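You operate a simulated robot arm through the tools that you are given. There is no shell and no other tool. Be economical: measure what you need, move in short steps, check, and stop when the job is done.

Carry out the task below with a simulated robot arm. There is one attempt and no reset: what you move stays moved.

JOB
Add 10 ml of water to the vial from pocket A1 and cap it.
Fine: pocket A1 of the low white rack; use the filler, add nothing else; leave the dial on water, the vial in the slide at LOAD and the other vials alone.

It is judged by the outcome, as a careful person would: the job done as asked, and still so three seconds after it is handed in. It fails if anything else is knocked over, pushed out of place, dropped, spilled or broken. Lids that push on must go on centred and level and be pressed home; caps that screw on are set level and turned clockwise until they are tight.

ROBOT AND FRAMES
A 7-joint arm with a two-finger parallel gripper, fixed in place. Base frame: the origin is at the foot of the arm, x ahead of it, y to its left, z up; the work surface is at about z = 76.3. Lengths are in cm, angles in rad, forces in N, time in s.
With the tool pointing down near the work surface it reaches from about 22 to 68 cm from the base axis. Its first joint turns from -1.152 to 1.152 rad. Payload 2.4 kg.
The tool frame sits at the grasp point between the pads (the TCP): z along the fingers, y along the line on which they close. The tips reach 3 cm beyond it. The gripper opens to 9.4 cm. The fingers are 2.8 cm wide and 1 cm thick; the gripper's body (5 by 9.6 cm) begins 5.5 cm behind the TCP.
Orientation is that of the tool frame in the base frame, as a unit quaternion [w, x, y, z]. With the fingers straight down and closing along the base's y, the tool's x points along the base's -x, its y along +y and its z along -z.

CONTROLS
- The arm moves only by the tool jog_arm. Its argument "series" is text: rows parted by semicolons, each of 7 numbers parted by spaces: the shift along the tool's x, y, z in units of 150 mm (1.0 is 150 mm), then the turn, a rotation vector about the tool's x, y, z in units of 60 degrees (1.0 is 60 degrees), then the closure, from 0 (fully open) to 1 (shut). In form: tx ty tz ax ay az grip; .... A call has 1 to 12 rows; each row is the pose to reach, as a shift and turn from the pose commanded when the call began, along the tool's axes at that moment. A call with a number of a shift or a turn outside -1 to 1 is refused whole. A row lasts 0.2 s, in which the tool goes at most 5 cm and 0.15 rad; a call with a longer step from one row to the next is refused whole, and so is a gripper value outside its range. A pose out of reach is approached as far as the arm can. The call stops where the force on the tool passes 60 N (or 10 N more than at its start, if that is more) or the arm is blocked; 0.2 s more then pass. Each finger travels about 15.3 cm/s and halts on what it meets, pressing with about 33 N; the grip force reading is that of the motor and also rises with nothing between the fingers. The clock runs only during rows and for 0.2 s after the last one: add rows that repeat a pose to give the fingers time. The reply holds the time, the measured pose of the TCP, the force on the tool along the base axes, the opening and the grip force, in the units named above and with some noise, with the torque about the TCP (base axes, N m) and any sound that the robot's microphone picked up.
- Cameras (640 x 400 px; columns grow to the right, rows downward): "scene" is fixed at [4.17, 47.7, 144.88]; the picture's right is [-0.72, -0.70, 0.00], its down [-0.38, 0.39, -0.84] and it looks along [0.58, -0.60, -0.55] (base axes); focal length 353 px, centre (320, 200). "wrist" rides on the gripper at [7.6, 1.4, -10.3] in the tool frame; the picture's right is [-0.18, 0.98, 0.00], its down [-0.75, -0.14, -0.64] and it looks along [-0.63, -0.12, 0.77] (tool axes); focal length 243 px, centre (320, 200). There is no depth. A picture from a camera that has moved, and an enlarged one, comes with that camera's place and axes in the base frame and with its lens.
- camera(camera): a new picture of that camera. It takes no simulated time.
- close_up(camera, box): a new picture of the part [left, top, right, bottom] of that camera's present view, enlarged. It takes no simulated time.
- close_job(): hands the job in; it is judged then, once.

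Go step by step. Nothing tells you positions but the pictures and the camera data: compare them with the known pose of the tool, close in by small moves and look again before you grip or let go. The budget is 120 turns and 84 pictures, counting those below and the enlarged ones. Unless the task says otherwise, let go and move clear before handing in, and close with one line.

The tools are called after "Emit:" by a JSON object that holds its "method" and its "body". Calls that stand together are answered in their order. jog_arm: Moves the arm, as the interface text tells. Its arguments: {"type":"object","properties":{"series":{"type":"string"}},"required":["series"]} The other tools are called the same way: camera (camera) takes a picture; close_up (camera, box) takes an enlarged picture of a part of a camera's view; close_job () hands the job in.

At the start:

```text
time: 0.0
ee_pos: [41.17, 13.23, 120.79]
tcp_rot: [-0.001, -0.001, 1.0, 0.0]
force: [-0.1, -0.6, -0.8]
wrist_torque: [0.01, 0.01, 0.0]
width: 9.38
gripper_force: 0.0
```

scene: 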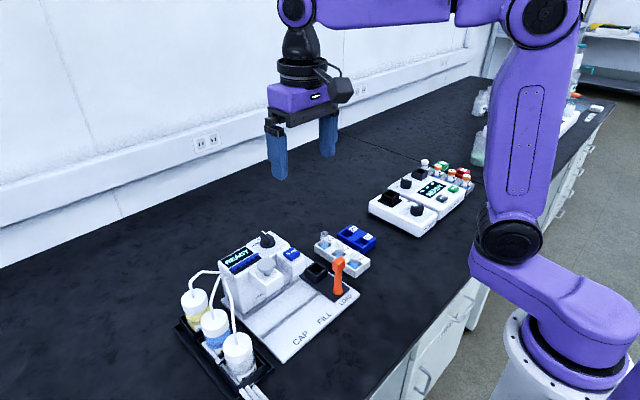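
wrist: 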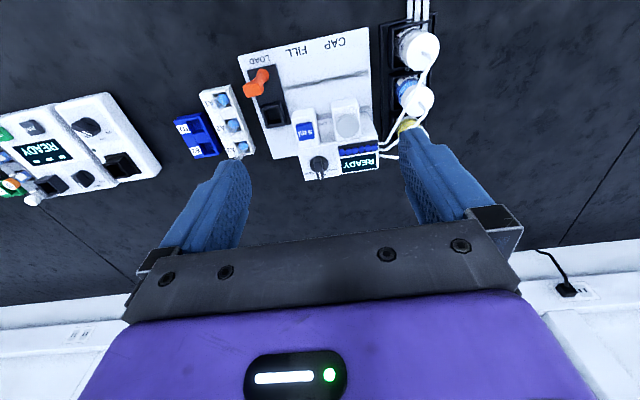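

I see a filler with a slide (LOAD/FILL/CAP), a low white rack with three vials, and a blue rack. I'll look closer.

Emit:
{"method": "close_up", "body": {"camera": "scene", "box": [170, 210, 390, 390]}}

Emit:
{"method": "close_up", "body": {"camera": "wrist", "box": [160, 10, 450, 200]}}

```text
2.22 times, centred on (280, 300) of scene
camera zoom: at [4.17, 47.7, 144.88], right [-0.72, -0.7, 0.0], down [-0.38, 0.39, -0.84], along [0.58, -0.6, -0.55], focal length 784 px, centre (409, -22)
```

zoom: 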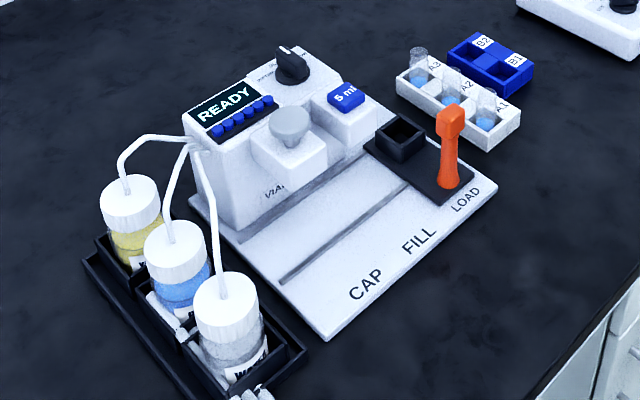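

```text
2.11 times, centred on (305, 105) of wrist
camera zoom: at [33.78, 14.62, 131.21], right [0.18, 0.98, 0.0], down [0.75, -0.14, 0.64], along [0.63, -0.12, -0.77], focal length 511 px, centre (352, 400)
```

zoom: 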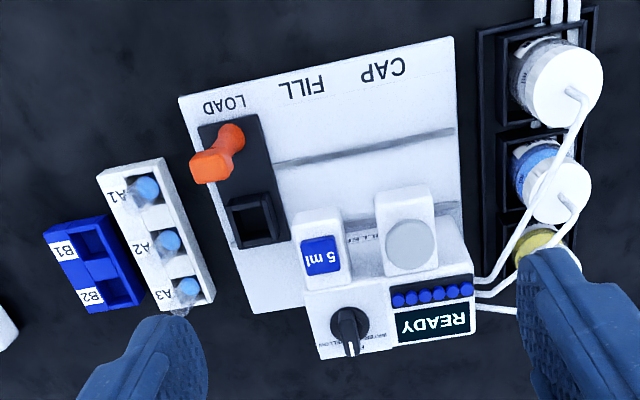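

The layout: the rack runs along x at y≈-8, and the filler slide is to its left. I'll move closer above them for better measurement.

Emit:
{"method": "jog_arm", "body": {"series": "0 -0.3 0.13 0 0 0 0; 0 -0.6 0.26 0 0 0 0; 0 -0.85 0.4 0 0 0 0; 0 -0.95 0.6 0 0 0 0; 0 -0.95 0.6 0 0 0 0"}}

Emit:
{"method": "camera", "body": {"camera": "wrist"}}

Emit:
{"method": "close_up", "body": {"camera": "scene", "box": [220, 225, 370, 320]}}

```text
time: 1.2
ee_pos: [41.2, -1.34, 111.82]
tcp_rot: [0.0, 0.0, 1.0, 0.0]
force: [0.2, -0.1, -0.3]
wrist_torque: [0.01, -0.01, -0.01]
width: 9.36
gripper_force: 0.0
```

```text
79 pictures are left
camera wrist: at [33.71, 0.35, 122.12], right [0.18, 0.98, 0.0], down [0.75, -0.14, 0.64], along [0.63, -0.12, -0.77], focal length 243 px, centre (320, 200)
```

wrist: 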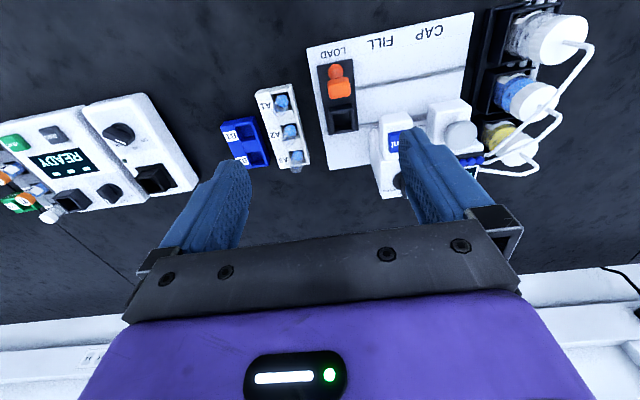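

```text
4.21 times, centred on (295, 272) of scene
camera zoom: at [4.17, 47.7, 144.88], right [-0.72, -0.7, 0.0], down [-0.38, 0.39, -0.84], along [0.58, -0.6, -0.55], focal length 1486 px, centre (425, -105)
```

zoom: 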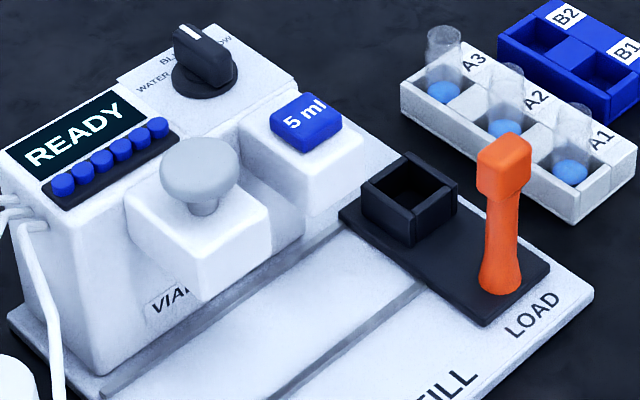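

Emit:
{"method": "close_up", "body": {"camera": "wrist", "box": [215, 10, 475, 200]}}

Emit:
{"method": "close_up", "body": {"camera": "scene", "box": [215, 225, 305, 285]}}

```text
2.11 times, centred on (345, 105) of wrist
camera zoom: at [33.71, 0.35, 122.12], right [0.18, 0.98, 0.0], down [0.75, -0.14, 0.64], along [0.63, -0.12, -0.77], focal length 511 px, centre (267, 400)
```

zoom: 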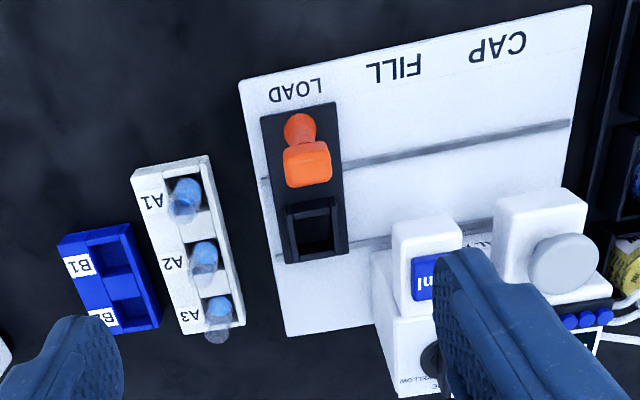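

```text
6.67 times, centred on (260, 255) of scene
camera zoom: at [4.17, 47.7, 144.88], right [-0.72, -0.7, 0.0], down [-0.38, 0.39, -0.84], along [0.58, -0.6, -0.55], focal length 2353 px, centre (720, -167)
```

zoom: 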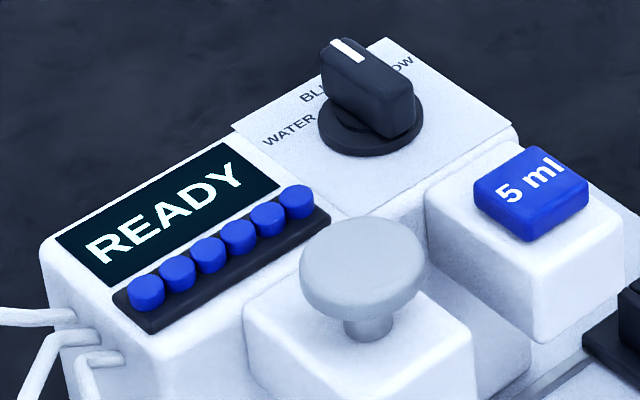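

The dial's pointer may be on BLUE rather than WATER. I'll look at it from above to be sure.

Emit:
{"method": "jog_arm", "body": {"series": "-0.1 0.3 0 0 0 0 0; -0.2 0.6 0 0 0 0 0; -0.25 0.85 0.1 0 0 0 0; -0.25 0.97 0.3 0 0 0 0; -0.25 0.97 0.3 0 0 0 0"}}

Emit:
{"method": "close_up", "body": {"camera": "wrist", "box": [220, 80, 420, 230]}}

Emit:
{"method": "camera", "body": {"camera": "wrist"}}

```text
time: 2.4
ee_pos: [44.79, 13.09, 107.47]
tcp_rot: [-0.001, 0.0, 1.0, 0.0]
force: [-0.4, -0.5, 1.0]
wrist_torque: [0.03, -0.04, -0.03]
width: 9.4
gripper_force: 0.1
```

```text
2.67 times, centred on (320, 155) of wrist
camera zoom: at [37.3, 14.68, 117.8], right [0.18, 0.98, 0.0], down [0.75, -0.14, 0.64], along [0.63, -0.12, -0.77], focal length 647 px, centre (320, 320)
```

zoom: 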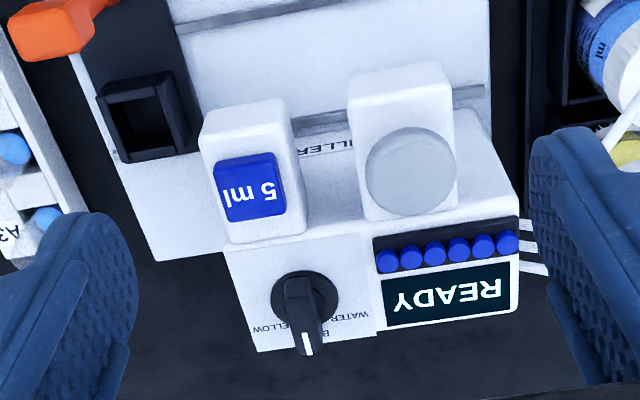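

```text
74 pictures are left
camera wrist: at [37.3, 14.68, 117.8], right [0.18, 0.98, 0.0], down [0.75, -0.14, 0.64], along [0.63, -0.12, -0.77], focal length 243 px, centre (320, 200)
```

wrist: 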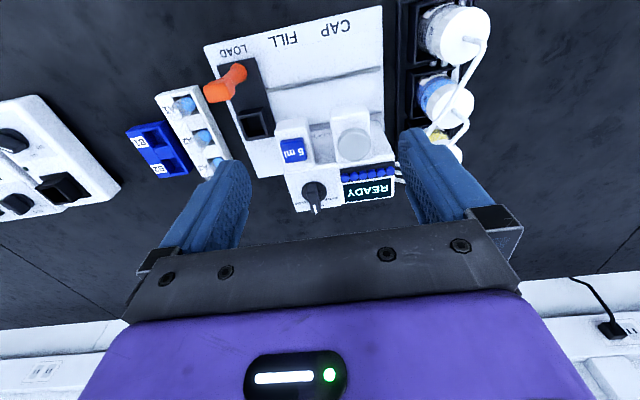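

Confirmed: the dial is on BLUE, so it must be turned to WATER first (counter-clockwise seen from above). I take the knob to be near (58, 9.8), top z≈92, and will hover above it.

Emit:
{"method": "jog_arm", "body": {"series": "-0.25 -0.06 0.08 0 0 0 0; -0.5 -0.12 0.2 0 0 0 0; -0.72 -0.18 0.35 0 0 0 0; -0.914 -0.226 0.46 0 0 0 0; -0.914 -0.226 0.46 0 0 0 0"}}

Emit:
{"method": "close_up", "body": {"camera": "wrist", "box": [220, 50, 420, 230]}}

Emit:
{"method": "close_up", "body": {"camera": "scene", "box": [190, 200, 340, 300]}}

```text
time: 3.6
ee_pos: [58.72, 9.95, 100.48]
tcp_rot: [0.0, 0.001, 1.0, 0.0]
force: [-0.3, 0.4, 0.0]
wrist_torque: [-0.04, -0.01, -0.01]
width: 9.39
gripper_force: 0.1
```

```text
2.22 times, centred on (320, 140) of wrist
camera zoom: at [51.25, 11.51, 110.83], right [0.18, 0.98, 0.0], down [0.75, -0.14, 0.64], along [0.63, -0.12, -0.77], focal length 539 px, centre (320, 333)
```

zoom: 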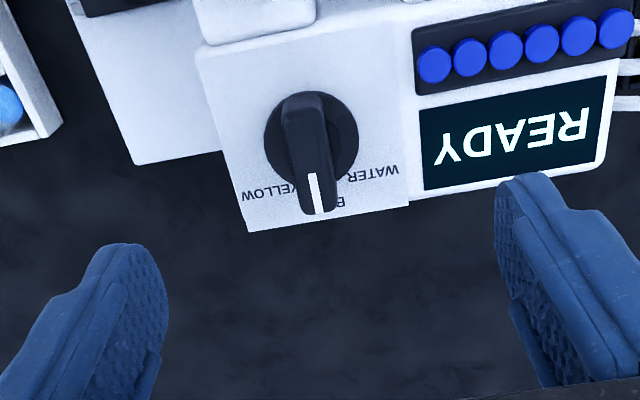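

```text
4.00 times, centred on (265, 250) of scene
camera zoom: at [4.17, 47.7, 144.88], right [-0.72, -0.7, 0.0], down [-0.38, 0.39, -0.84], along [0.58, -0.6, -0.55], focal length 1412 px, centre (540, 0)
```

zoom: 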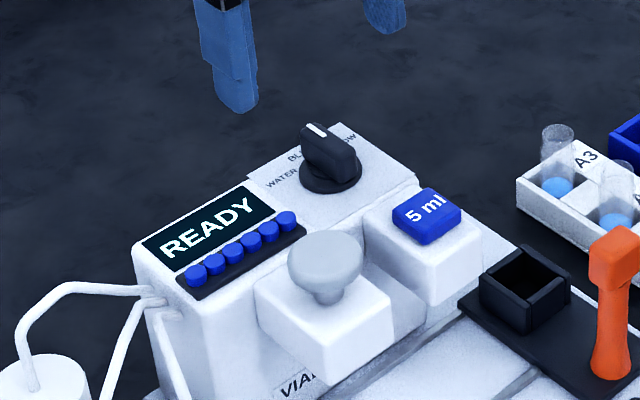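

Emit:
{"method": "jog_arm", "body": {"series": "-0.007 -0.015 0.2 0 0 0 0.4; -0.007 -0.015 0.4 0 0 0 0.5; -0.007 -0.015 0.48 0 0 0 0.5; -0.007 -0.015 0.48 0 0 0 0.5"}}

Emit:
{"method": "close_up", "body": {"camera": "wrist", "box": [220, 100, 420, 250]}}

Emit:
{"method": "close_up", "body": {"camera": "scene", "box": [190, 200, 340, 300]}}

```text
time: 4.6
ee_pos: [58.85, 9.89, 93.13]
tcp_rot: [0.0, 0.0, 1.0, 0.001]
force: [-0.5, 0.1, 0.5]
wrist_torque: [-0.02, -0.01, 0.05]
width: 4.67
gripper_force: 0.0
```

```text
2.67 times, centred on (320, 175) of wrist
camera zoom: at [51.36, 11.35, 103.58], right [0.18, 0.98, 0.0], down [0.75, -0.14, 0.64], along [0.63, -0.12, -0.77], focal length 647 px, centre (320, 267)
```

zoom: 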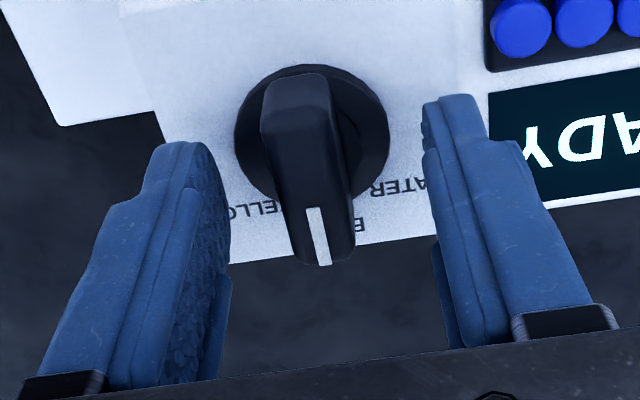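

```text
4.00 times, centred on (265, 250) of scene
camera zoom: at [4.17, 47.7, 144.88], right [-0.72, -0.7, 0.0], down [-0.38, 0.39, -0.84], along [0.58, -0.6, -0.55], focal length 1412 px, centre (540, 0)
```

zoom: 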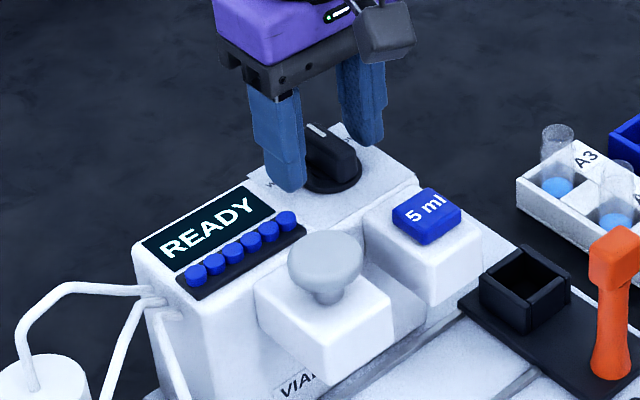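

The fingers straddle the knob. I'll pinch it and turn about 50° counter-clockwise.

Emit:
{"method": "jog_arm", "body": {"series": "0 0 0 0 0 0 1; 0 0 0 0 0 0 1; 0 0 0 0 0 0 1; 0 0 0 0 0 -0.14 1; 0 0 0 0 0 -0.28 1; 0 0 0 0 0 -0.42 1; 0 0 0 0 0 -0.56 1; 0 0 0 0 0 -0.7 1; 0 0 0 0 0 -0.83 1; 0 0 0 0 0 -0.83 1"}}

Emit:
{"method": "close_up", "body": {"camera": "wrist", "box": [220, 50, 420, 230]}}

Emit:
{"method": "close_up", "body": {"camera": "scene", "box": [190, 200, 340, 300]}}

```text
time: 6.8
ee_pos: [58.9, 9.71, 93.31]
tcp_rot: [-0.001, -0.421, 0.907, 0.0]
force: [-1.5, -17.2, -11.6]
wrist_torque: [-0.06, -0.25, -0.04]
width: 1.48
gripper_force: 44.9
```

```text
2.22 times, centred on (320, 140) of wrist
camera zoom: at [53.0, 4.83, 103.59], right [-0.63, 0.77, 0.0], down [0.59, 0.49, 0.64], along [0.5, 0.41, -0.77], focal length 539 px, centre (320, 333)
```

zoom: 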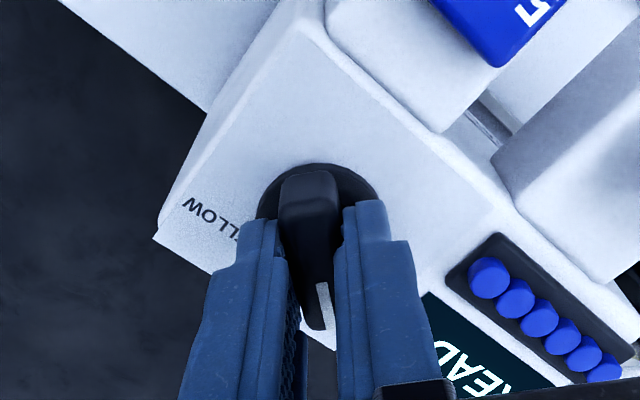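

```text
4.00 times, centred on (265, 250) of scene
camera zoom: at [4.19, 47.65, 144.9], right [-0.72, -0.7, 0.0], down [-0.38, 0.39, -0.84], along [0.58, -0.6, -0.55], focal length 1412 px, centre (540, 0)
```

zoom: 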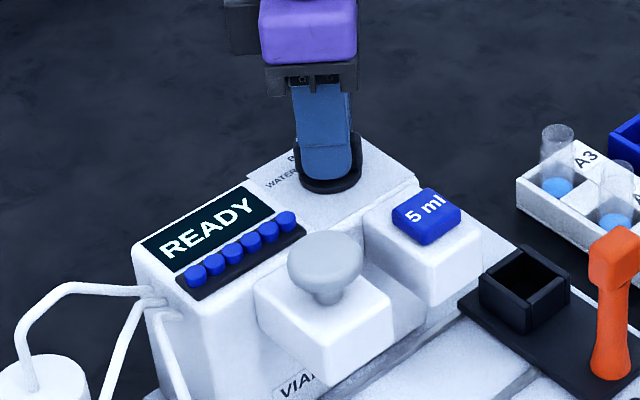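

The knob turned with the fingers. I'll release, raise, turn back and check the pointer.

Emit:
{"method": "jog_arm", "body": {"series": "0 0 0 0 0 0 0.4; 0 0 0 0 0 0 0.4; 0 0 -0.25 0 0 0 0.3; 0 0 -0.48 0 0 0 0; 0 0 -0.48 0 0 0.14 0; 0 0 -0.48 0 0 0.28 0; 0 0 -0.48 0 0 0.42 0; 0 0 -0.48 0 0 0.56 0; 0 0 -0.48 0 0 0.7 0; 0 0 -0.48 0 0 0.83 0; 0 0 -0.48 0 0 0.83 0"}}

Emit:
{"method": "close_up", "body": {"camera": "wrist", "box": [220, 30, 420, 200]}}

Emit:
{"method": "close_up", "body": {"camera": "scene", "box": [215, 225, 305, 285]}}

```text
time: 9.2
ee_pos: [58.9, 9.69, 100.54]
tcp_rot: [0.0, 0.0, 1.0, 0.0]
force: [-0.3, -0.7, 0.3]
wrist_torque: [0.02, -0.02, -0.02]
width: 9.4
gripper_force: 0.1
```

```text
2.35 times, centred on (320, 115) of wrist
camera zoom: at [51.37, 11.29, 110.78], right [0.19, 0.98, 0.0], down [0.75, -0.14, 0.64], along [0.63, -0.12, -0.77], focal length 571 px, centre (320, 400)
```

zoom: 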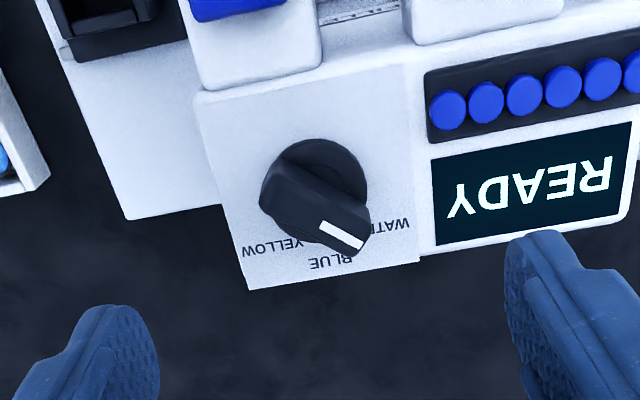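

```text
6.67 times, centred on (260, 255) of scene
camera zoom: at [4.17, 47.7, 144.88], right [-0.72, -0.7, 0.0], down [-0.38, 0.39, -0.84], along [0.58, -0.6, -0.55], focal length 2353 px, centre (720, -167)
```

zoom: 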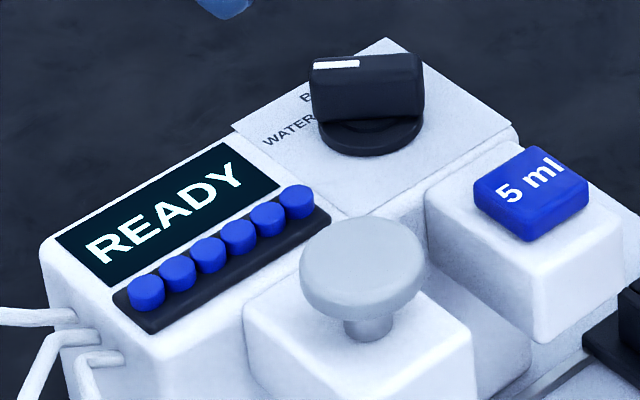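

Emit:
{"method": "close_up", "body": {"camera": "wrist", "box": [270, 70, 370, 150]}}

```text
5.00 times, centred on (320, 110) of wrist
camera zoom: at [51.37, 11.29, 110.78], right [0.19, 0.98, 0.0], down [0.75, -0.14, 0.64], along [0.63, -0.12, -0.77], focal length 1213 px, centre (320, 650)
```

zoom: 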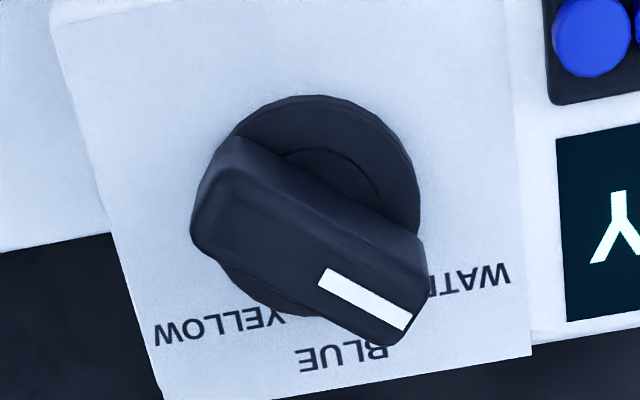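

The pointer now aligns with WATER. Next I go above the vial in A1.

Emit:
{"method": "jog_arm", "body": {"series": "0.17 -0.24 0 0 0 0 0; 0.34 -0.48 0 0 0 0 0; 0.51 -0.72 0 0 0 0 0; 0.68 -0.92 0 0 0 0 0; 0.86 -0.99 0 0 0 0 0; 0.86 -0.99 0 0 0 0 0"}}

Emit:
{"method": "jog_arm", "body": {"series": "0 -0.19 0.1 0 0 0 0; 0 -0.19 0.2 0 0 0 0; 0 -0.19 0.2 0 0 0 0"}}

Emit:
{"method": "camera", "body": {"camera": "wrist"}}

Emit:
{"method": "close_up", "body": {"camera": "scene", "box": [270, 200, 400, 300]}}

```text
time: 10.6
ee_pos: [45.71, -5.1, 100.55]
tcp_rot: [0.0, 0.001, 1.0, 0.0]
force: [-0.1, 0.6, 0.1]
wrist_torque: [0.0, 0.02, 0.01]
width: 9.41
gripper_force: 0.0
```

```text
time: 11.4
ee_pos: [45.7, -7.85, 97.54]
tcp_rot: [-0.001, 0.0, 1.0, 0.0]
force: [0.1, 1.0, -0.4]
wrist_torque: [0.0, -0.01, 0.0]
width: 9.4
gripper_force: 0.0
```

```text
64 pictures are left
camera wrist: at [38.2, -6.25, 107.9], right [0.18, 0.98, 0.0], down [0.75, -0.14, 0.64], along [0.63, -0.12, -0.77], focal length 243 px, centre (320, 200)
```

wrist: 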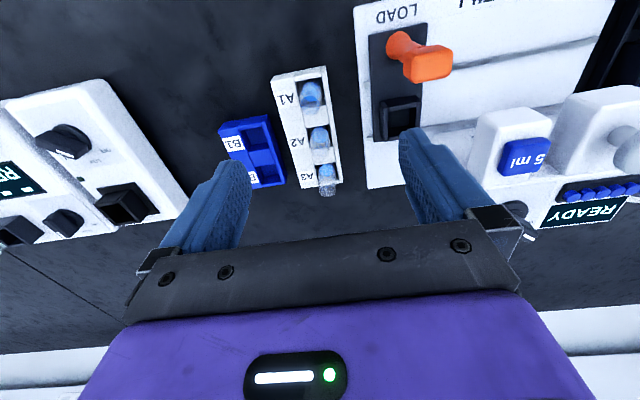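

```text
4.00 times, centred on (335, 250) of scene
camera zoom: at [4.17, 47.7, 144.88], right [-0.72, -0.7, 0.0], down [-0.38, 0.39, -0.84], along [0.58, -0.6, -0.55], focal length 1412 px, centre (260, 0)
```

zoom: 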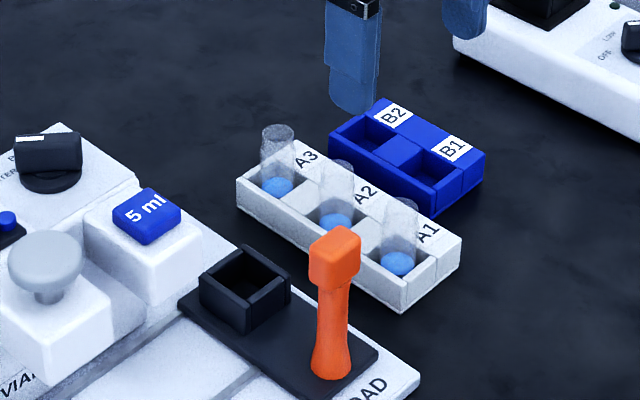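

Emit:
{"method": "close_up", "body": {"camera": "wrist", "box": [260, 60, 360, 210]}}

Emit:
{"method": "close_up", "body": {"camera": "scene", "box": [325, 225, 395, 285]}}

```text
2.67 times, centred on (310, 135) of wrist
camera zoom: at [38.2, -6.25, 107.9], right [0.18, 0.98, 0.0], down [0.75, -0.14, 0.64], along [0.63, -0.12, -0.77], focal length 647 px, centre (347, 373)
```

zoom: 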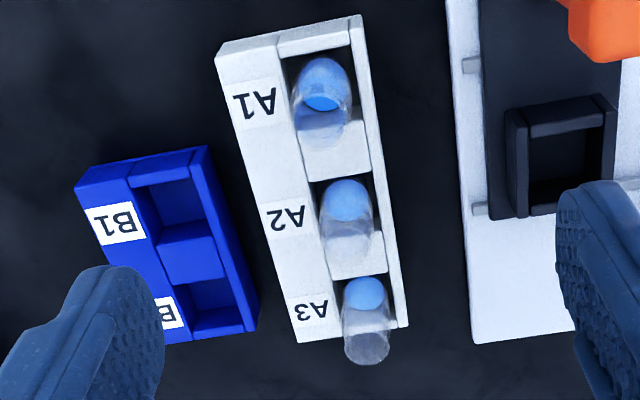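

```text
6.67 times, centred on (360, 255) of scene
camera zoom: at [4.17, 47.7, 144.88], right [-0.72, -0.7, 0.0], down [-0.38, 0.39, -0.84], along [0.58, -0.6, -0.55], focal length 2353 px, centre (53, -167)
```

zoom: 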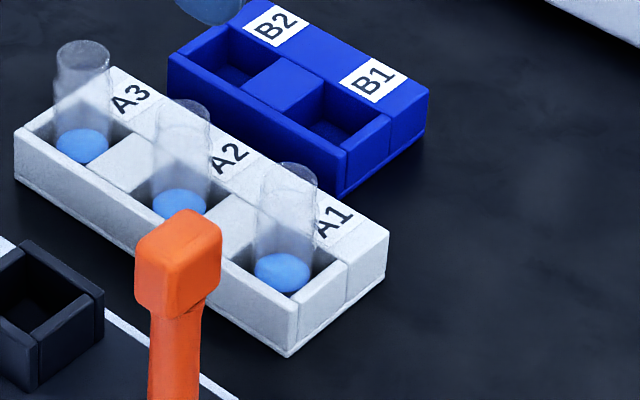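

Emit:
{"method": "jog_arm", "body": {"series": "-0.02 -0.03 0.25 0 0 0 0; -0.047 -0.063 0.5 0 0 0 0; -0.047 -0.063 0.5 0 0 0 0"}}

Emit:
{"method": "close_up", "body": {"camera": "wrist", "box": [220, 60, 420, 210]}}

Emit:
{"method": "close_up", "body": {"camera": "scene", "box": [300, 205, 400, 285]}}

```text
time: 12.2
ee_pos: [46.64, -9.03, 89.68]
tcp_rot: [0.0, -0.001, 1.0, 0.0]
force: [0.3, 1.0, 0.1]
wrist_torque: [-0.02, 0.02, 0.01]
width: 9.4
gripper_force: 0.0
```

```text
2.67 times, centred on (320, 135) of wrist
camera zoom: at [39.18, -7.44, 100.18], right [0.18, 0.98, 0.0], down [0.75, -0.14, 0.64], along [0.63, -0.12, -0.77], focal length 647 px, centre (320, 373)
```

zoom: 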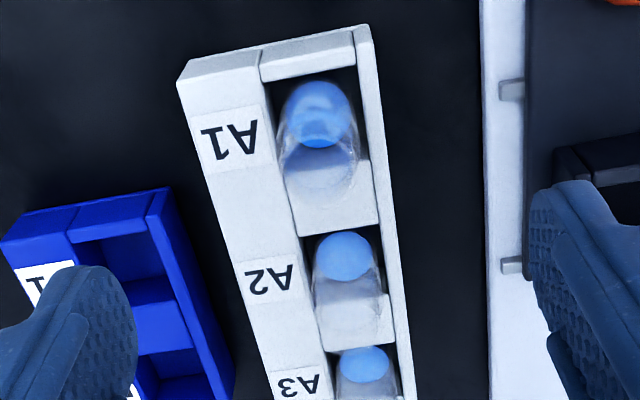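

```text
5.00 times, centred on (350, 245) of scene
camera zoom: at [4.17, 47.7, 144.88], right [-0.72, -0.7, 0.0], down [-0.38, 0.39, -0.84], along [0.58, -0.6, -0.55], focal length 1765 px, centre (170, -25)
```

zoom: 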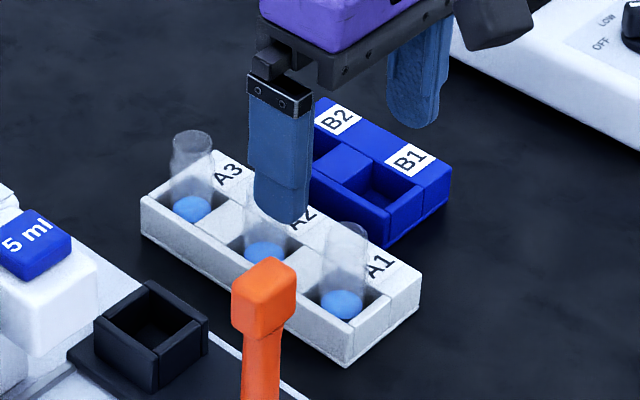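

Emit:
{"method": "jog_arm", "body": {"series": "0.003 0.005 0.15 0 0 0 0.35; 0.007 0.007 0.3 0 0 0 0.45; 0.007 0.007 0.42 0 0 0 0.45; 0.007 0.007 0.42 0 0 0 0.45"}}

Emit:
{"method": "close_up", "body": {"camera": "wrist", "box": [220, 60, 420, 210]}}

Emit:
{"method": "close_up", "body": {"camera": "scene", "box": [300, 205, 400, 285]}}

```text
time: 13.2
ee_pos: [46.75, -8.85, 83.68]
tcp_rot: [0.0, 0.0, 1.0, 0.0]
force: [0.1, 0.2, 0.1]
wrist_torque: [-0.02, 0.01, 0.01]
width: 5.19
gripper_force: 0.0
```

```text
2.67 times, centred on (320, 135) of wrist
camera zoom: at [39.18, -7.26, 94.05], right [0.18, 0.98, 0.0], down [0.75, -0.14, 0.64], along [0.63, -0.12, -0.77], focal length 647 px, centre (320, 373)
```

zoom: 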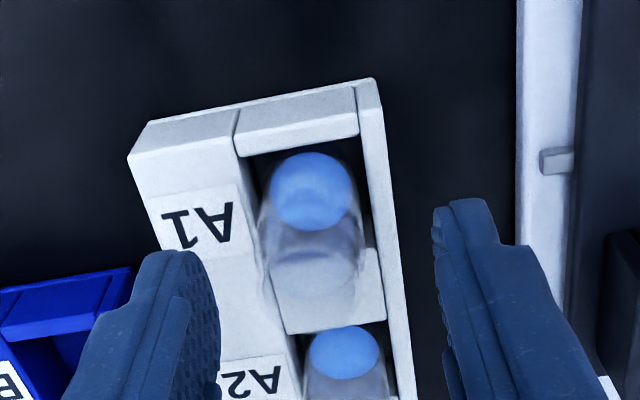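

```text
5.00 times, centred on (350, 245) of scene
camera zoom: at [4.17, 47.7, 144.88], right [-0.72, -0.7, 0.0], down [-0.38, 0.39, -0.84], along [0.58, -0.6, -0.55], focal length 1765 px, centre (170, -25)
```

zoom: 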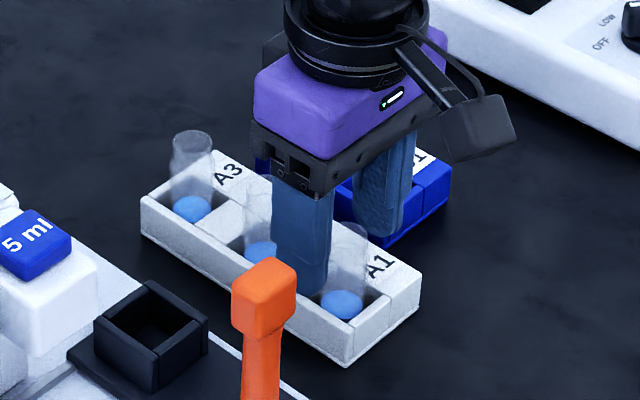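

The fingers are centred on the A1 vial. I'll go slightly lower, grip it and lift.

Emit:
{"method": "jog_arm", "body": {"series": "0 0 0.045 0 0 0 0.45; 0 0 0.045 0 0 0 0.9; 0 0 0.045 0 0 0 0.9; 0 0 0.045 0 0 0 0.9"}}

Emit:
{"method": "close_up", "body": {"camera": "wrist", "box": [220, 60, 420, 210]}}

```text
time: 14.2
ee_pos: [46.72, -8.76, 82.97]
tcp_rot: [0.0, 0.0, 1.0, -0.001]
force: [0.7, -0.9, 1.0]
wrist_torque: [-0.01, 0.0, 0.01]
width: 2.36
gripper_force: 33.3
```

```text
2.67 times, centred on (320, 135) of wrist
camera zoom: at [39.15, -7.18, 93.39], right [0.18, 0.98, 0.0], down [0.75, -0.14, 0.64], along [0.63, -0.12, -0.77], focal length 647 px, centre (320, 373)
```

zoom: 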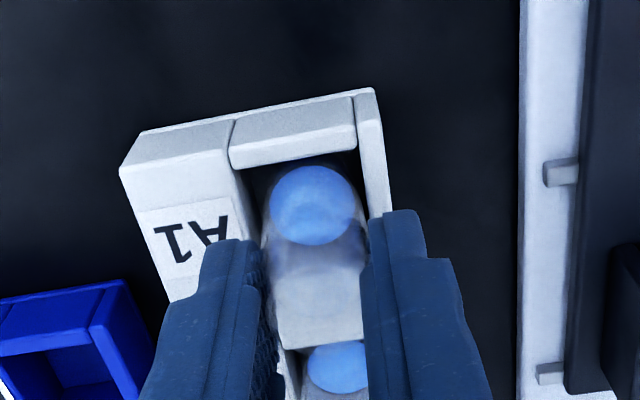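

Emit:
{"method": "jog_arm", "body": {"series": "0 0 -0.1 0 0 0 0.9; 0 0 -0.3 0 0 0 0.9; 0 0 -0.6 0 0 0 0.9; -0.1 0.25 -0.6 0 0 0 0.9; -0.1 0.35 -0.6 0 0 0 0.9; -0.1 0.35 -0.6 0 0 0 0.9"}}

Emit:
{"method": "camera", "body": {"camera": "wrist"}}

Emit:
{"method": "close_up", "body": {"camera": "scene", "box": [260, 190, 380, 300]}}

```text
time: 15.6
ee_pos: [47.98, -3.47, 92.01]
tcp_rot: [0.001, -0.001, 1.0, 0.0]
force: [0.3, 1.0, -0.7]
wrist_torque: [0.02, 0.0, 0.04]
width: 2.35
gripper_force: 33.4
```

```text
55 pictures are left
camera wrist: at [40.62, -1.92, 102.36], right [0.18, 0.98, 0.0], down [0.75, -0.14, 0.64], along [0.63, -0.12, -0.77], focal length 243 px, centre (320, 200)
```

wrist: 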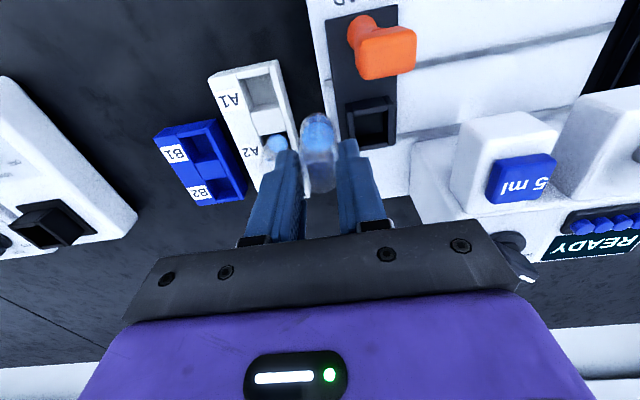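

```text
3.64 times, centred on (320, 245) of scene
camera zoom: at [4.17, 47.7, 144.88], right [-0.72, -0.7, 0.0], down [-0.38, 0.39, -0.84], along [0.58, -0.6, -0.55], focal length 1284 px, centre (320, 36)
```

zoom: 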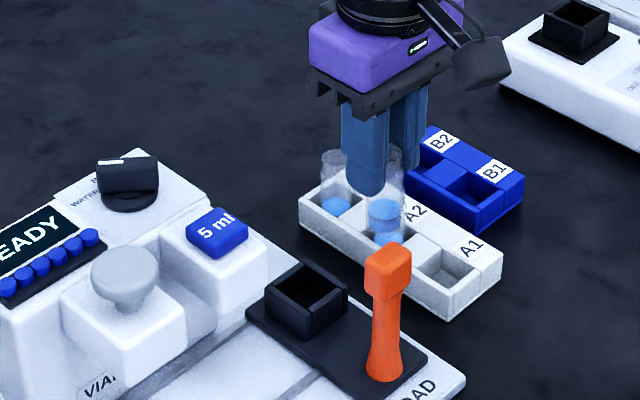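

Emit:
{"method": "jog_arm", "body": {"series": "-0.08 0.15 0 0 0 0 0.9; -0.161 0.298 0 0 0 0 0.9; -0.161 0.298 0 0 0 0 0.9"}}

Emit:
{"method": "close_up", "body": {"camera": "wrist", "box": [220, 60, 420, 210]}}

Emit:
{"method": "close_up", "body": {"camera": "scene", "box": [260, 200, 360, 280]}}

```text
time: 16.4
ee_pos: [50.49, 0.92, 91.87]
tcp_rot: [0.0, 0.0, 1.0, 0.0]
force: [-0.4, -0.1, 0.1]
wrist_torque: [-0.01, 0.0, -0.01]
width: 2.36
gripper_force: 33.1
```

```text
2.67 times, centred on (320, 135) of wrist
camera zoom: at [43.0, 2.52, 102.19], right [0.18, 0.98, 0.0], down [0.75, -0.14, 0.64], along [0.63, -0.12, -0.77], focal length 647 px, centre (320, 373)
```

zoom: 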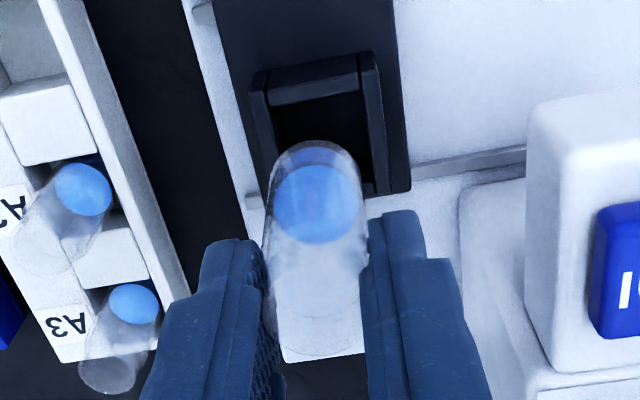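

```text
5.00 times, centred on (310, 240) of scene
camera zoom: at [4.17, 47.7, 144.88], right [-0.72, -0.7, 0.0], down [-0.38, 0.39, -0.84], along [0.58, -0.6, -0.55], focal length 1765 px, centre (370, 0)
```

zoom: 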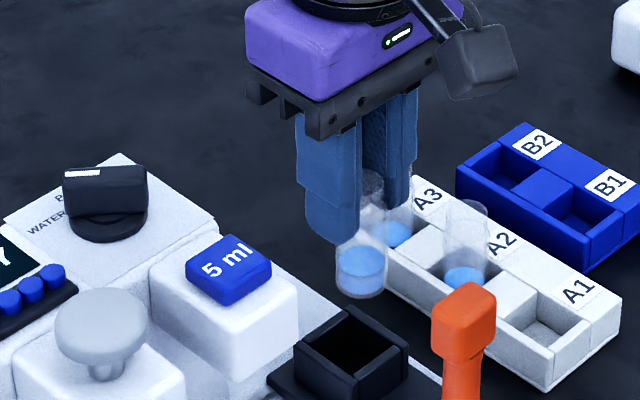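

Emit:
{"method": "jog_arm", "body": {"series": "-0.013 0.015 0.15 0 0 0 0.9; -0.013 0.015 0.31 0 0 0 0.9; -0.013 0.015 0.31 0 0 0 0.9"}}

Emit:
{"method": "close_up", "body": {"camera": "wrist", "box": [250, 60, 390, 165]}}

Emit:
{"method": "close_up", "body": {"camera": "scene", "box": [290, 220, 365, 280]}}

```text
time: 17.2
ee_pos: [50.71, 1.15, 87.37]
tcp_rot: [0.0, 0.0, 1.0, 0.0]
force: [-3.7, 0.0, 14.3]
wrist_torque: [0.02, 0.5, 0.0]
width: 2.34
gripper_force: 33.3
```

```text
3.81 times, centred on (320, 112) of wrist
camera zoom: at [43.17, 2.68, 97.61], right [0.18, 0.98, 0.0], down [0.75, -0.14, 0.64], along [0.63, -0.12, -0.77], focal length 924 px, centre (320, 533)
```

zoom: 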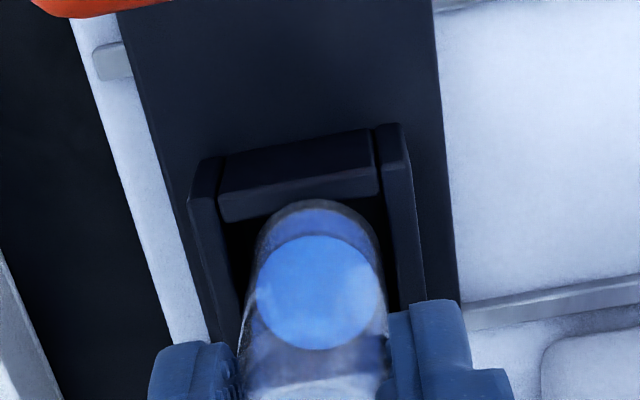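

```text
6.67 times, centred on (328, 250) of scene
camera zoom: at [4.13, 47.7, 144.88], right [-0.72, -0.7, 0.0], down [-0.38, 0.39, -0.84], along [0.58, -0.6, -0.55], focal length 2353 px, centre (270, -133)
```

zoom: 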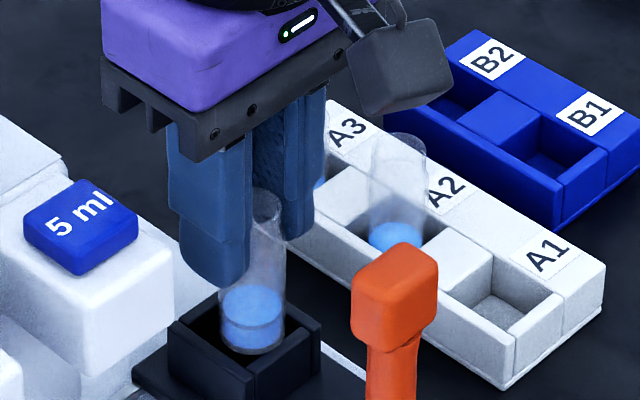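

The vial touched the near (-x) wall of the holder. I'll raise slightly, shift +x 0.4 and -y 0.15 cm, then look.

Emit:
{"method": "jog_arm", "body": {"series": "0 0 -0.05 0 0 0 0.9; -0.027 -0.01 -0.05 0 0 0 0.9; -0.027 -0.01 -0.05 0 0 0 0.9"}}

Emit:
{"method": "close_up", "body": {"camera": "wrist", "box": [250, 60, 390, 165]}}

```text
time: 18.0
ee_pos: [51.06, 0.93, 88.03]
tcp_rot: [0.0, 0.0, 1.0, 0.0]
force: [0.0, -0.8, 0.1]
wrist_torque: [0.03, 0.0, 0.02]
width: 2.33
gripper_force: 33.0
```

```text
3.81 times, centred on (320, 112) of wrist
camera zoom: at [43.56, 2.5, 98.35], right [0.18, 0.98, 0.0], down [0.75, -0.14, 0.64], along [0.63, -0.12, -0.77], focal length 924 px, centre (320, 533)
```

zoom: 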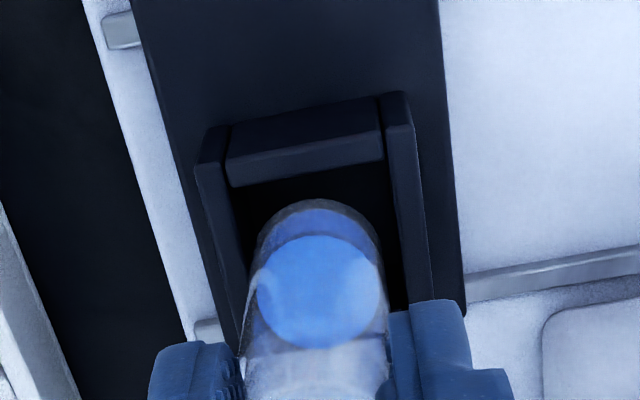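

Emit:
{"method": "jog_arm", "body": {"series": "0 0 0.04 0 0 0 0.9; 0 0 0.08 0 0 0 0.9; 0 0 0.11 0 0 0 0.9; 0 0 0.11 0 0 0 0.9"}}

Emit:
{"method": "close_up", "body": {"camera": "wrist", "box": [250, 60, 390, 165]}}

Emit:
{"method": "close_up", "body": {"camera": "scene", "box": [290, 220, 365, 280]}}

```text
time: 19.0
ee_pos: [51.17, 1.06, 86.45]
tcp_rot: [0.0, 0.0, 1.0, 0.0]
force: [0.7, -0.1, 0.3]
wrist_torque: [-0.01, -0.02, 0.01]
width: 2.33
gripper_force: 33.1
```

```text
3.81 times, centred on (320, 112) of wrist
camera zoom: at [43.59, 2.55, 96.75], right [0.18, 0.98, 0.0], down [0.75, -0.14, 0.64], along [0.63, -0.12, -0.77], focal length 924 px, centre (320, 533)
```

zoom: 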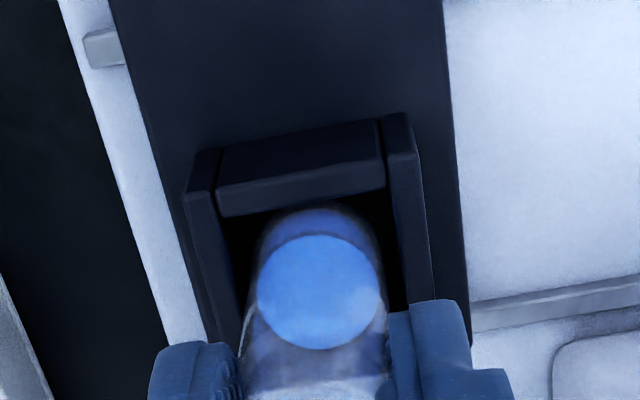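

```text
6.67 times, centred on (328, 250) of scene
camera zoom: at [4.17, 47.7, 144.88], right [-0.72, -0.7, 0.0], down [-0.38, 0.39, -0.84], along [0.58, -0.6, -0.55], focal length 2353 px, centre (270, -133)
```

zoom: 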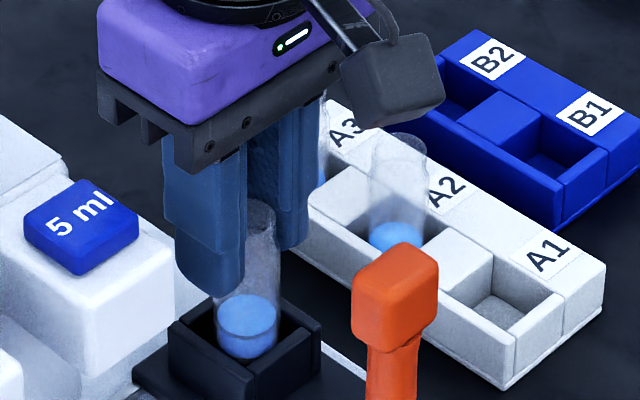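

Emit:
{"method": "jog_arm", "body": {"series": "0 0 0.03 0 0 0 0.9; 0 0 0.06 0 0 0 0.9; 0 0 0.08 0 0 0 0.9; 0 0 0.08 0 0 0 0.9"}}

```text
time: 20.0
ee_pos: [51.07, 1.09, 85.25]
tcp_rot: [0.0, 0.0, 1.0, 0.0]
force: [-1.0, -1.4, -0.5]
wrist_torque: [0.01, 0.02, 0.01]
width: 2.33
gripper_force: 32.9
```

Emit:
{"method": "jog_arm", "body": {"series": "0 0 0.02 0 0 0 0.9; 0 0 0.04 0 0 0 0.9; 0 0 0.055 0 0 0 0.9; 0 0 0.055 0 0 0 0.9"}}

Emit:
{"method": "close_up", "body": {"camera": "scene", "box": [290, 220, 365, 280]}}

```text
time: 21.0
ee_pos: [51.19, 1.03, 84.38]
tcp_rot: [0.001, 0.0, 1.0, 0.0]
force: [-0.7, 0.1, 14.6]
wrist_torque: [0.05, -0.01, 0.03]
width: 2.37
gripper_force: 32.9
```

```text
6.67 times, centred on (328, 250) of scene
camera zoom: at [4.14, 47.7, 144.88], right [-0.72, -0.7, 0.0], down [-0.38, 0.39, -0.84], along [0.58, -0.6, -0.55], focal length 2353 px, centre (270, -133)
```

zoom: 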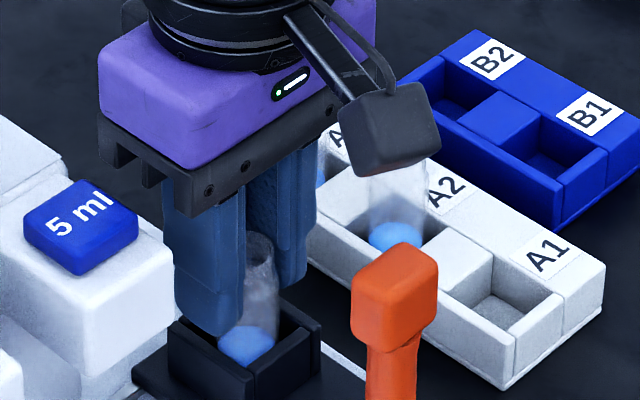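

The vial rests on the holder floor. Release and lift clear.

Emit:
{"method": "jog_arm", "body": {"series": "0 0 -0.01 0 0 0 0.65; 0 0 -0.01 0 0 0 0.6; 0 0 -0.2 0 0 0 0.6; 0 0 -0.45 0 0 0 0.6; 0.1 0 -0.6 0 0 0 0.6; 0.1 0 -0.6 0 0 0 0.6"}}

Emit:
{"method": "camera", "body": {"camera": "wrist"}}

Emit:
{"method": "close_up", "body": {"camera": "scene", "box": [210, 220, 370, 340]}}

```text
time: 22.4
ee_pos: [49.61, 1.14, 93.49]
tcp_rot: [0.0, 0.0, 1.0, 0.0]
force: [0.3, 0.1, 1.0]
wrist_torque: [-0.03, 0.0, -0.04]
width: 3.77
gripper_force: 0.1
```

```text
45 pictures are left
camera wrist: at [42.11, 2.58, 103.7], right [0.18, 0.98, 0.0], down [0.75, -0.14, 0.64], along [0.63, -0.12, -0.77], focal length 243 px, centre (320, 200)
```

wrist: 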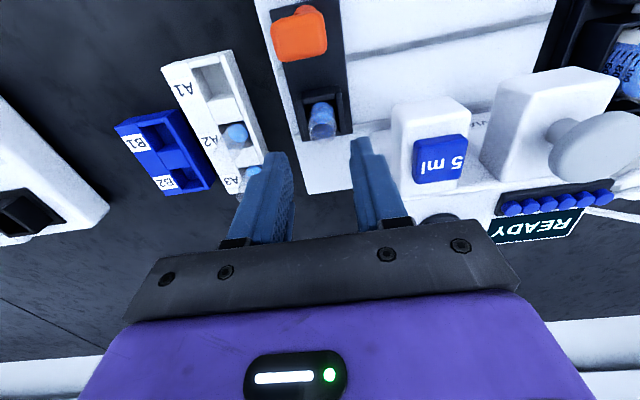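

```text
3.33 times, centred on (290, 280) of scene
camera zoom: at [4.17, 47.7, 144.88], right [-0.72, -0.7, 0.0], down [-0.38, 0.39, -0.84], along [0.58, -0.6, -0.55], focal length 1177 px, centre (420, -67)
```

zoom: 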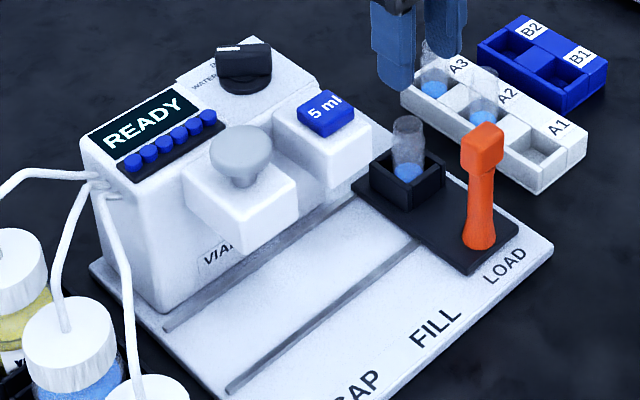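

The vial stands in the slide holder. Next the orange handle; I'll hover above it with the gripper open.

Emit:
{"method": "jog_arm", "body": {"series": "0.2 0 0 0 0 0 0.4; 0.373 0 0 0 0 0 0.3; 0.373 0 0 0 0 0 0.3"}}

Emit:
{"method": "camera", "body": {"camera": "wrist"}}

Emit:
{"method": "close_up", "body": {"camera": "scene", "box": [260, 190, 380, 310]}}

```text
time: 23.2
ee_pos: [43.77, 1.07, 93.4]
tcp_rot: [0.001, 0.0, 1.0, 0.0]
force: [-0.7, -0.6, 0.5]
wrist_torque: [0.03, 0.0, 0.02]
width: 6.62
gripper_force: 0.1
```

```text
43 pictures are left
camera wrist: at [36.31, 2.62, 103.64], right [0.18, 0.98, 0.0], down [0.75, -0.14, 0.64], along [0.63, -0.12, -0.77], focal length 243 px, centre (320, 200)
```

wrist: 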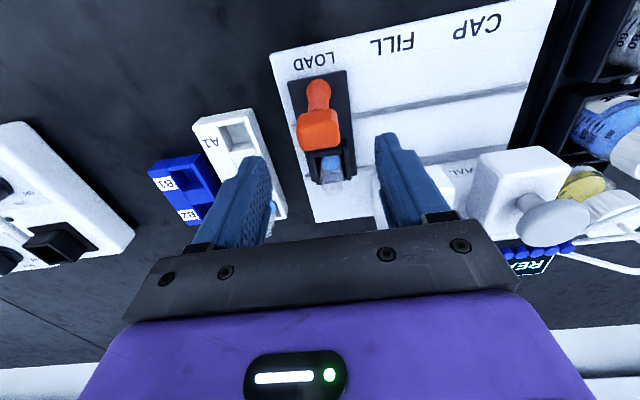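

```text
3.33 times, centred on (320, 250) of scene
camera zoom: at [4.17, 47.7, 144.88], right [-0.72, -0.7, 0.0], down [-0.38, 0.39, -0.84], along [0.58, -0.6, -0.55], focal length 1177 px, centre (320, 33)
```

zoom: 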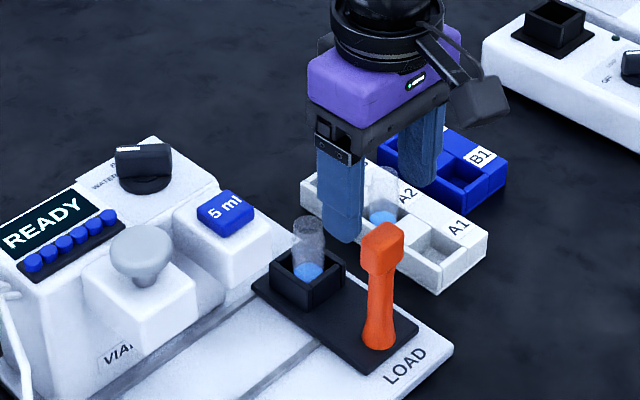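

Emit:
{"method": "jog_arm", "body": {"series": "0.008 0.005 0.2 0 0 0 0.3; 0.008 0.005 0.4 0 0 0 0.4; 0.008 0.005 0.45 0 0 0 0.5; 0.008 0.005 0.45 0 0 0 0.5"}}

Emit:
{"method": "close_up", "body": {"camera": "wrist", "box": [220, 60, 420, 210]}}

Emit:
{"method": "close_up", "body": {"camera": "scene", "box": [270, 200, 390, 310]}}

```text
time: 24.2
ee_pos: [43.94, 1.07, 86.68]
tcp_rot: [0.0, -0.001, 1.0, 0.0]
force: [-0.4, 0.1, 0.2]
wrist_torque: [0.01, 0.03, -0.01]
width: 4.7
gripper_force: 0.0
```

```text
2.67 times, centred on (320, 135) of wrist
camera zoom: at [36.39, 2.62, 96.96], right [0.18, 0.98, 0.0], down [0.75, -0.14, 0.64], along [0.63, -0.12, -0.77], focal length 647 px, centre (320, 373)
```

zoom: 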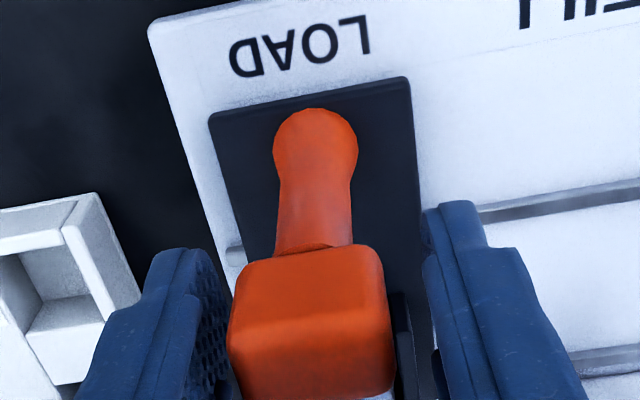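

```text
3.64 times, centred on (330, 255) of scene
camera zoom: at [4.17, 47.7, 144.88], right [-0.72, -0.7, 0.0], down [-0.38, 0.39, -0.84], along [0.58, -0.6, -0.55], focal length 1284 px, centre (284, 0)
```

zoom: 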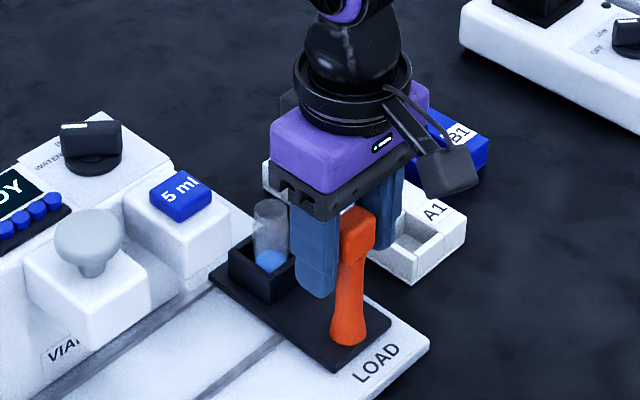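

Emit:
{"method": "jog_arm", "body": {"series": "0 0 0 0 0 0 1; 0 0 0 0 0 0 1; 0 0 0 0 0 0 1; 0 0.03 0 0 0 0 1; 0 0.09 0 0 0 0 1; 0 0.15 0 0 0 0 1; 0 0.22 0 0 0 0 1; 0 0.29 0 0 0 0 1; 0 0.36 0 0 0 0 1; 0 0.42 0 0 0 0 1; 0 0.47 0 0 0 0 1; 0 0.485 0 0 0 0 1"}}

Emit:
{"method": "camera", "body": {"camera": "wrist"}}

Emit:
{"method": "close_up", "body": {"camera": "scene", "box": [200, 200, 360, 340]}}

```text
time: 26.8
ee_pos: [43.9, 8.42, 86.63]
tcp_rot: [0.0, 0.0, 1.0, 0.0]
force: [7.1, 2.1, -18.0]
wrist_torque: [0.03, -0.5, -0.07]
width: 3.4
gripper_force: 45.1
```

```text
39 pictures are left
camera wrist: at [36.4, 9.94, 96.98], right [0.18, 0.98, 0.0], down [0.75, -0.14, 0.64], along [0.63, -0.12, -0.77], focal length 243 px, centre (320, 200)
```

wrist: 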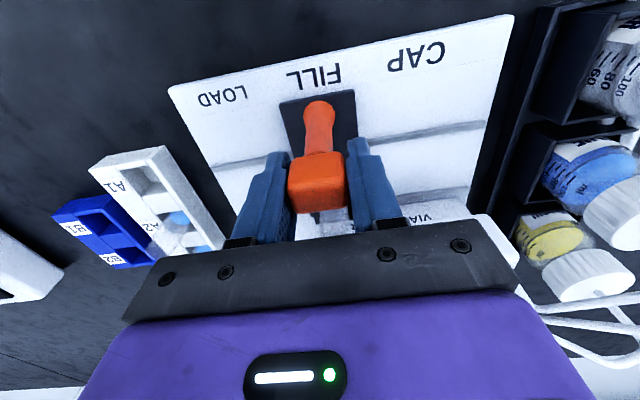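

```text
2.86 times, centred on (280, 270) of scene
camera zoom: at [4.21, 47.71, 144.88], right [-0.72, -0.7, 0.0], down [-0.38, 0.39, -0.84], along [0.58, -0.6, -0.55], focal length 1008 px, centre (434, 0)
```

zoom: 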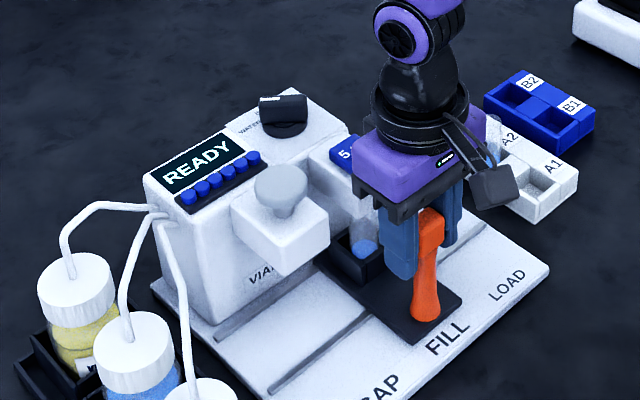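

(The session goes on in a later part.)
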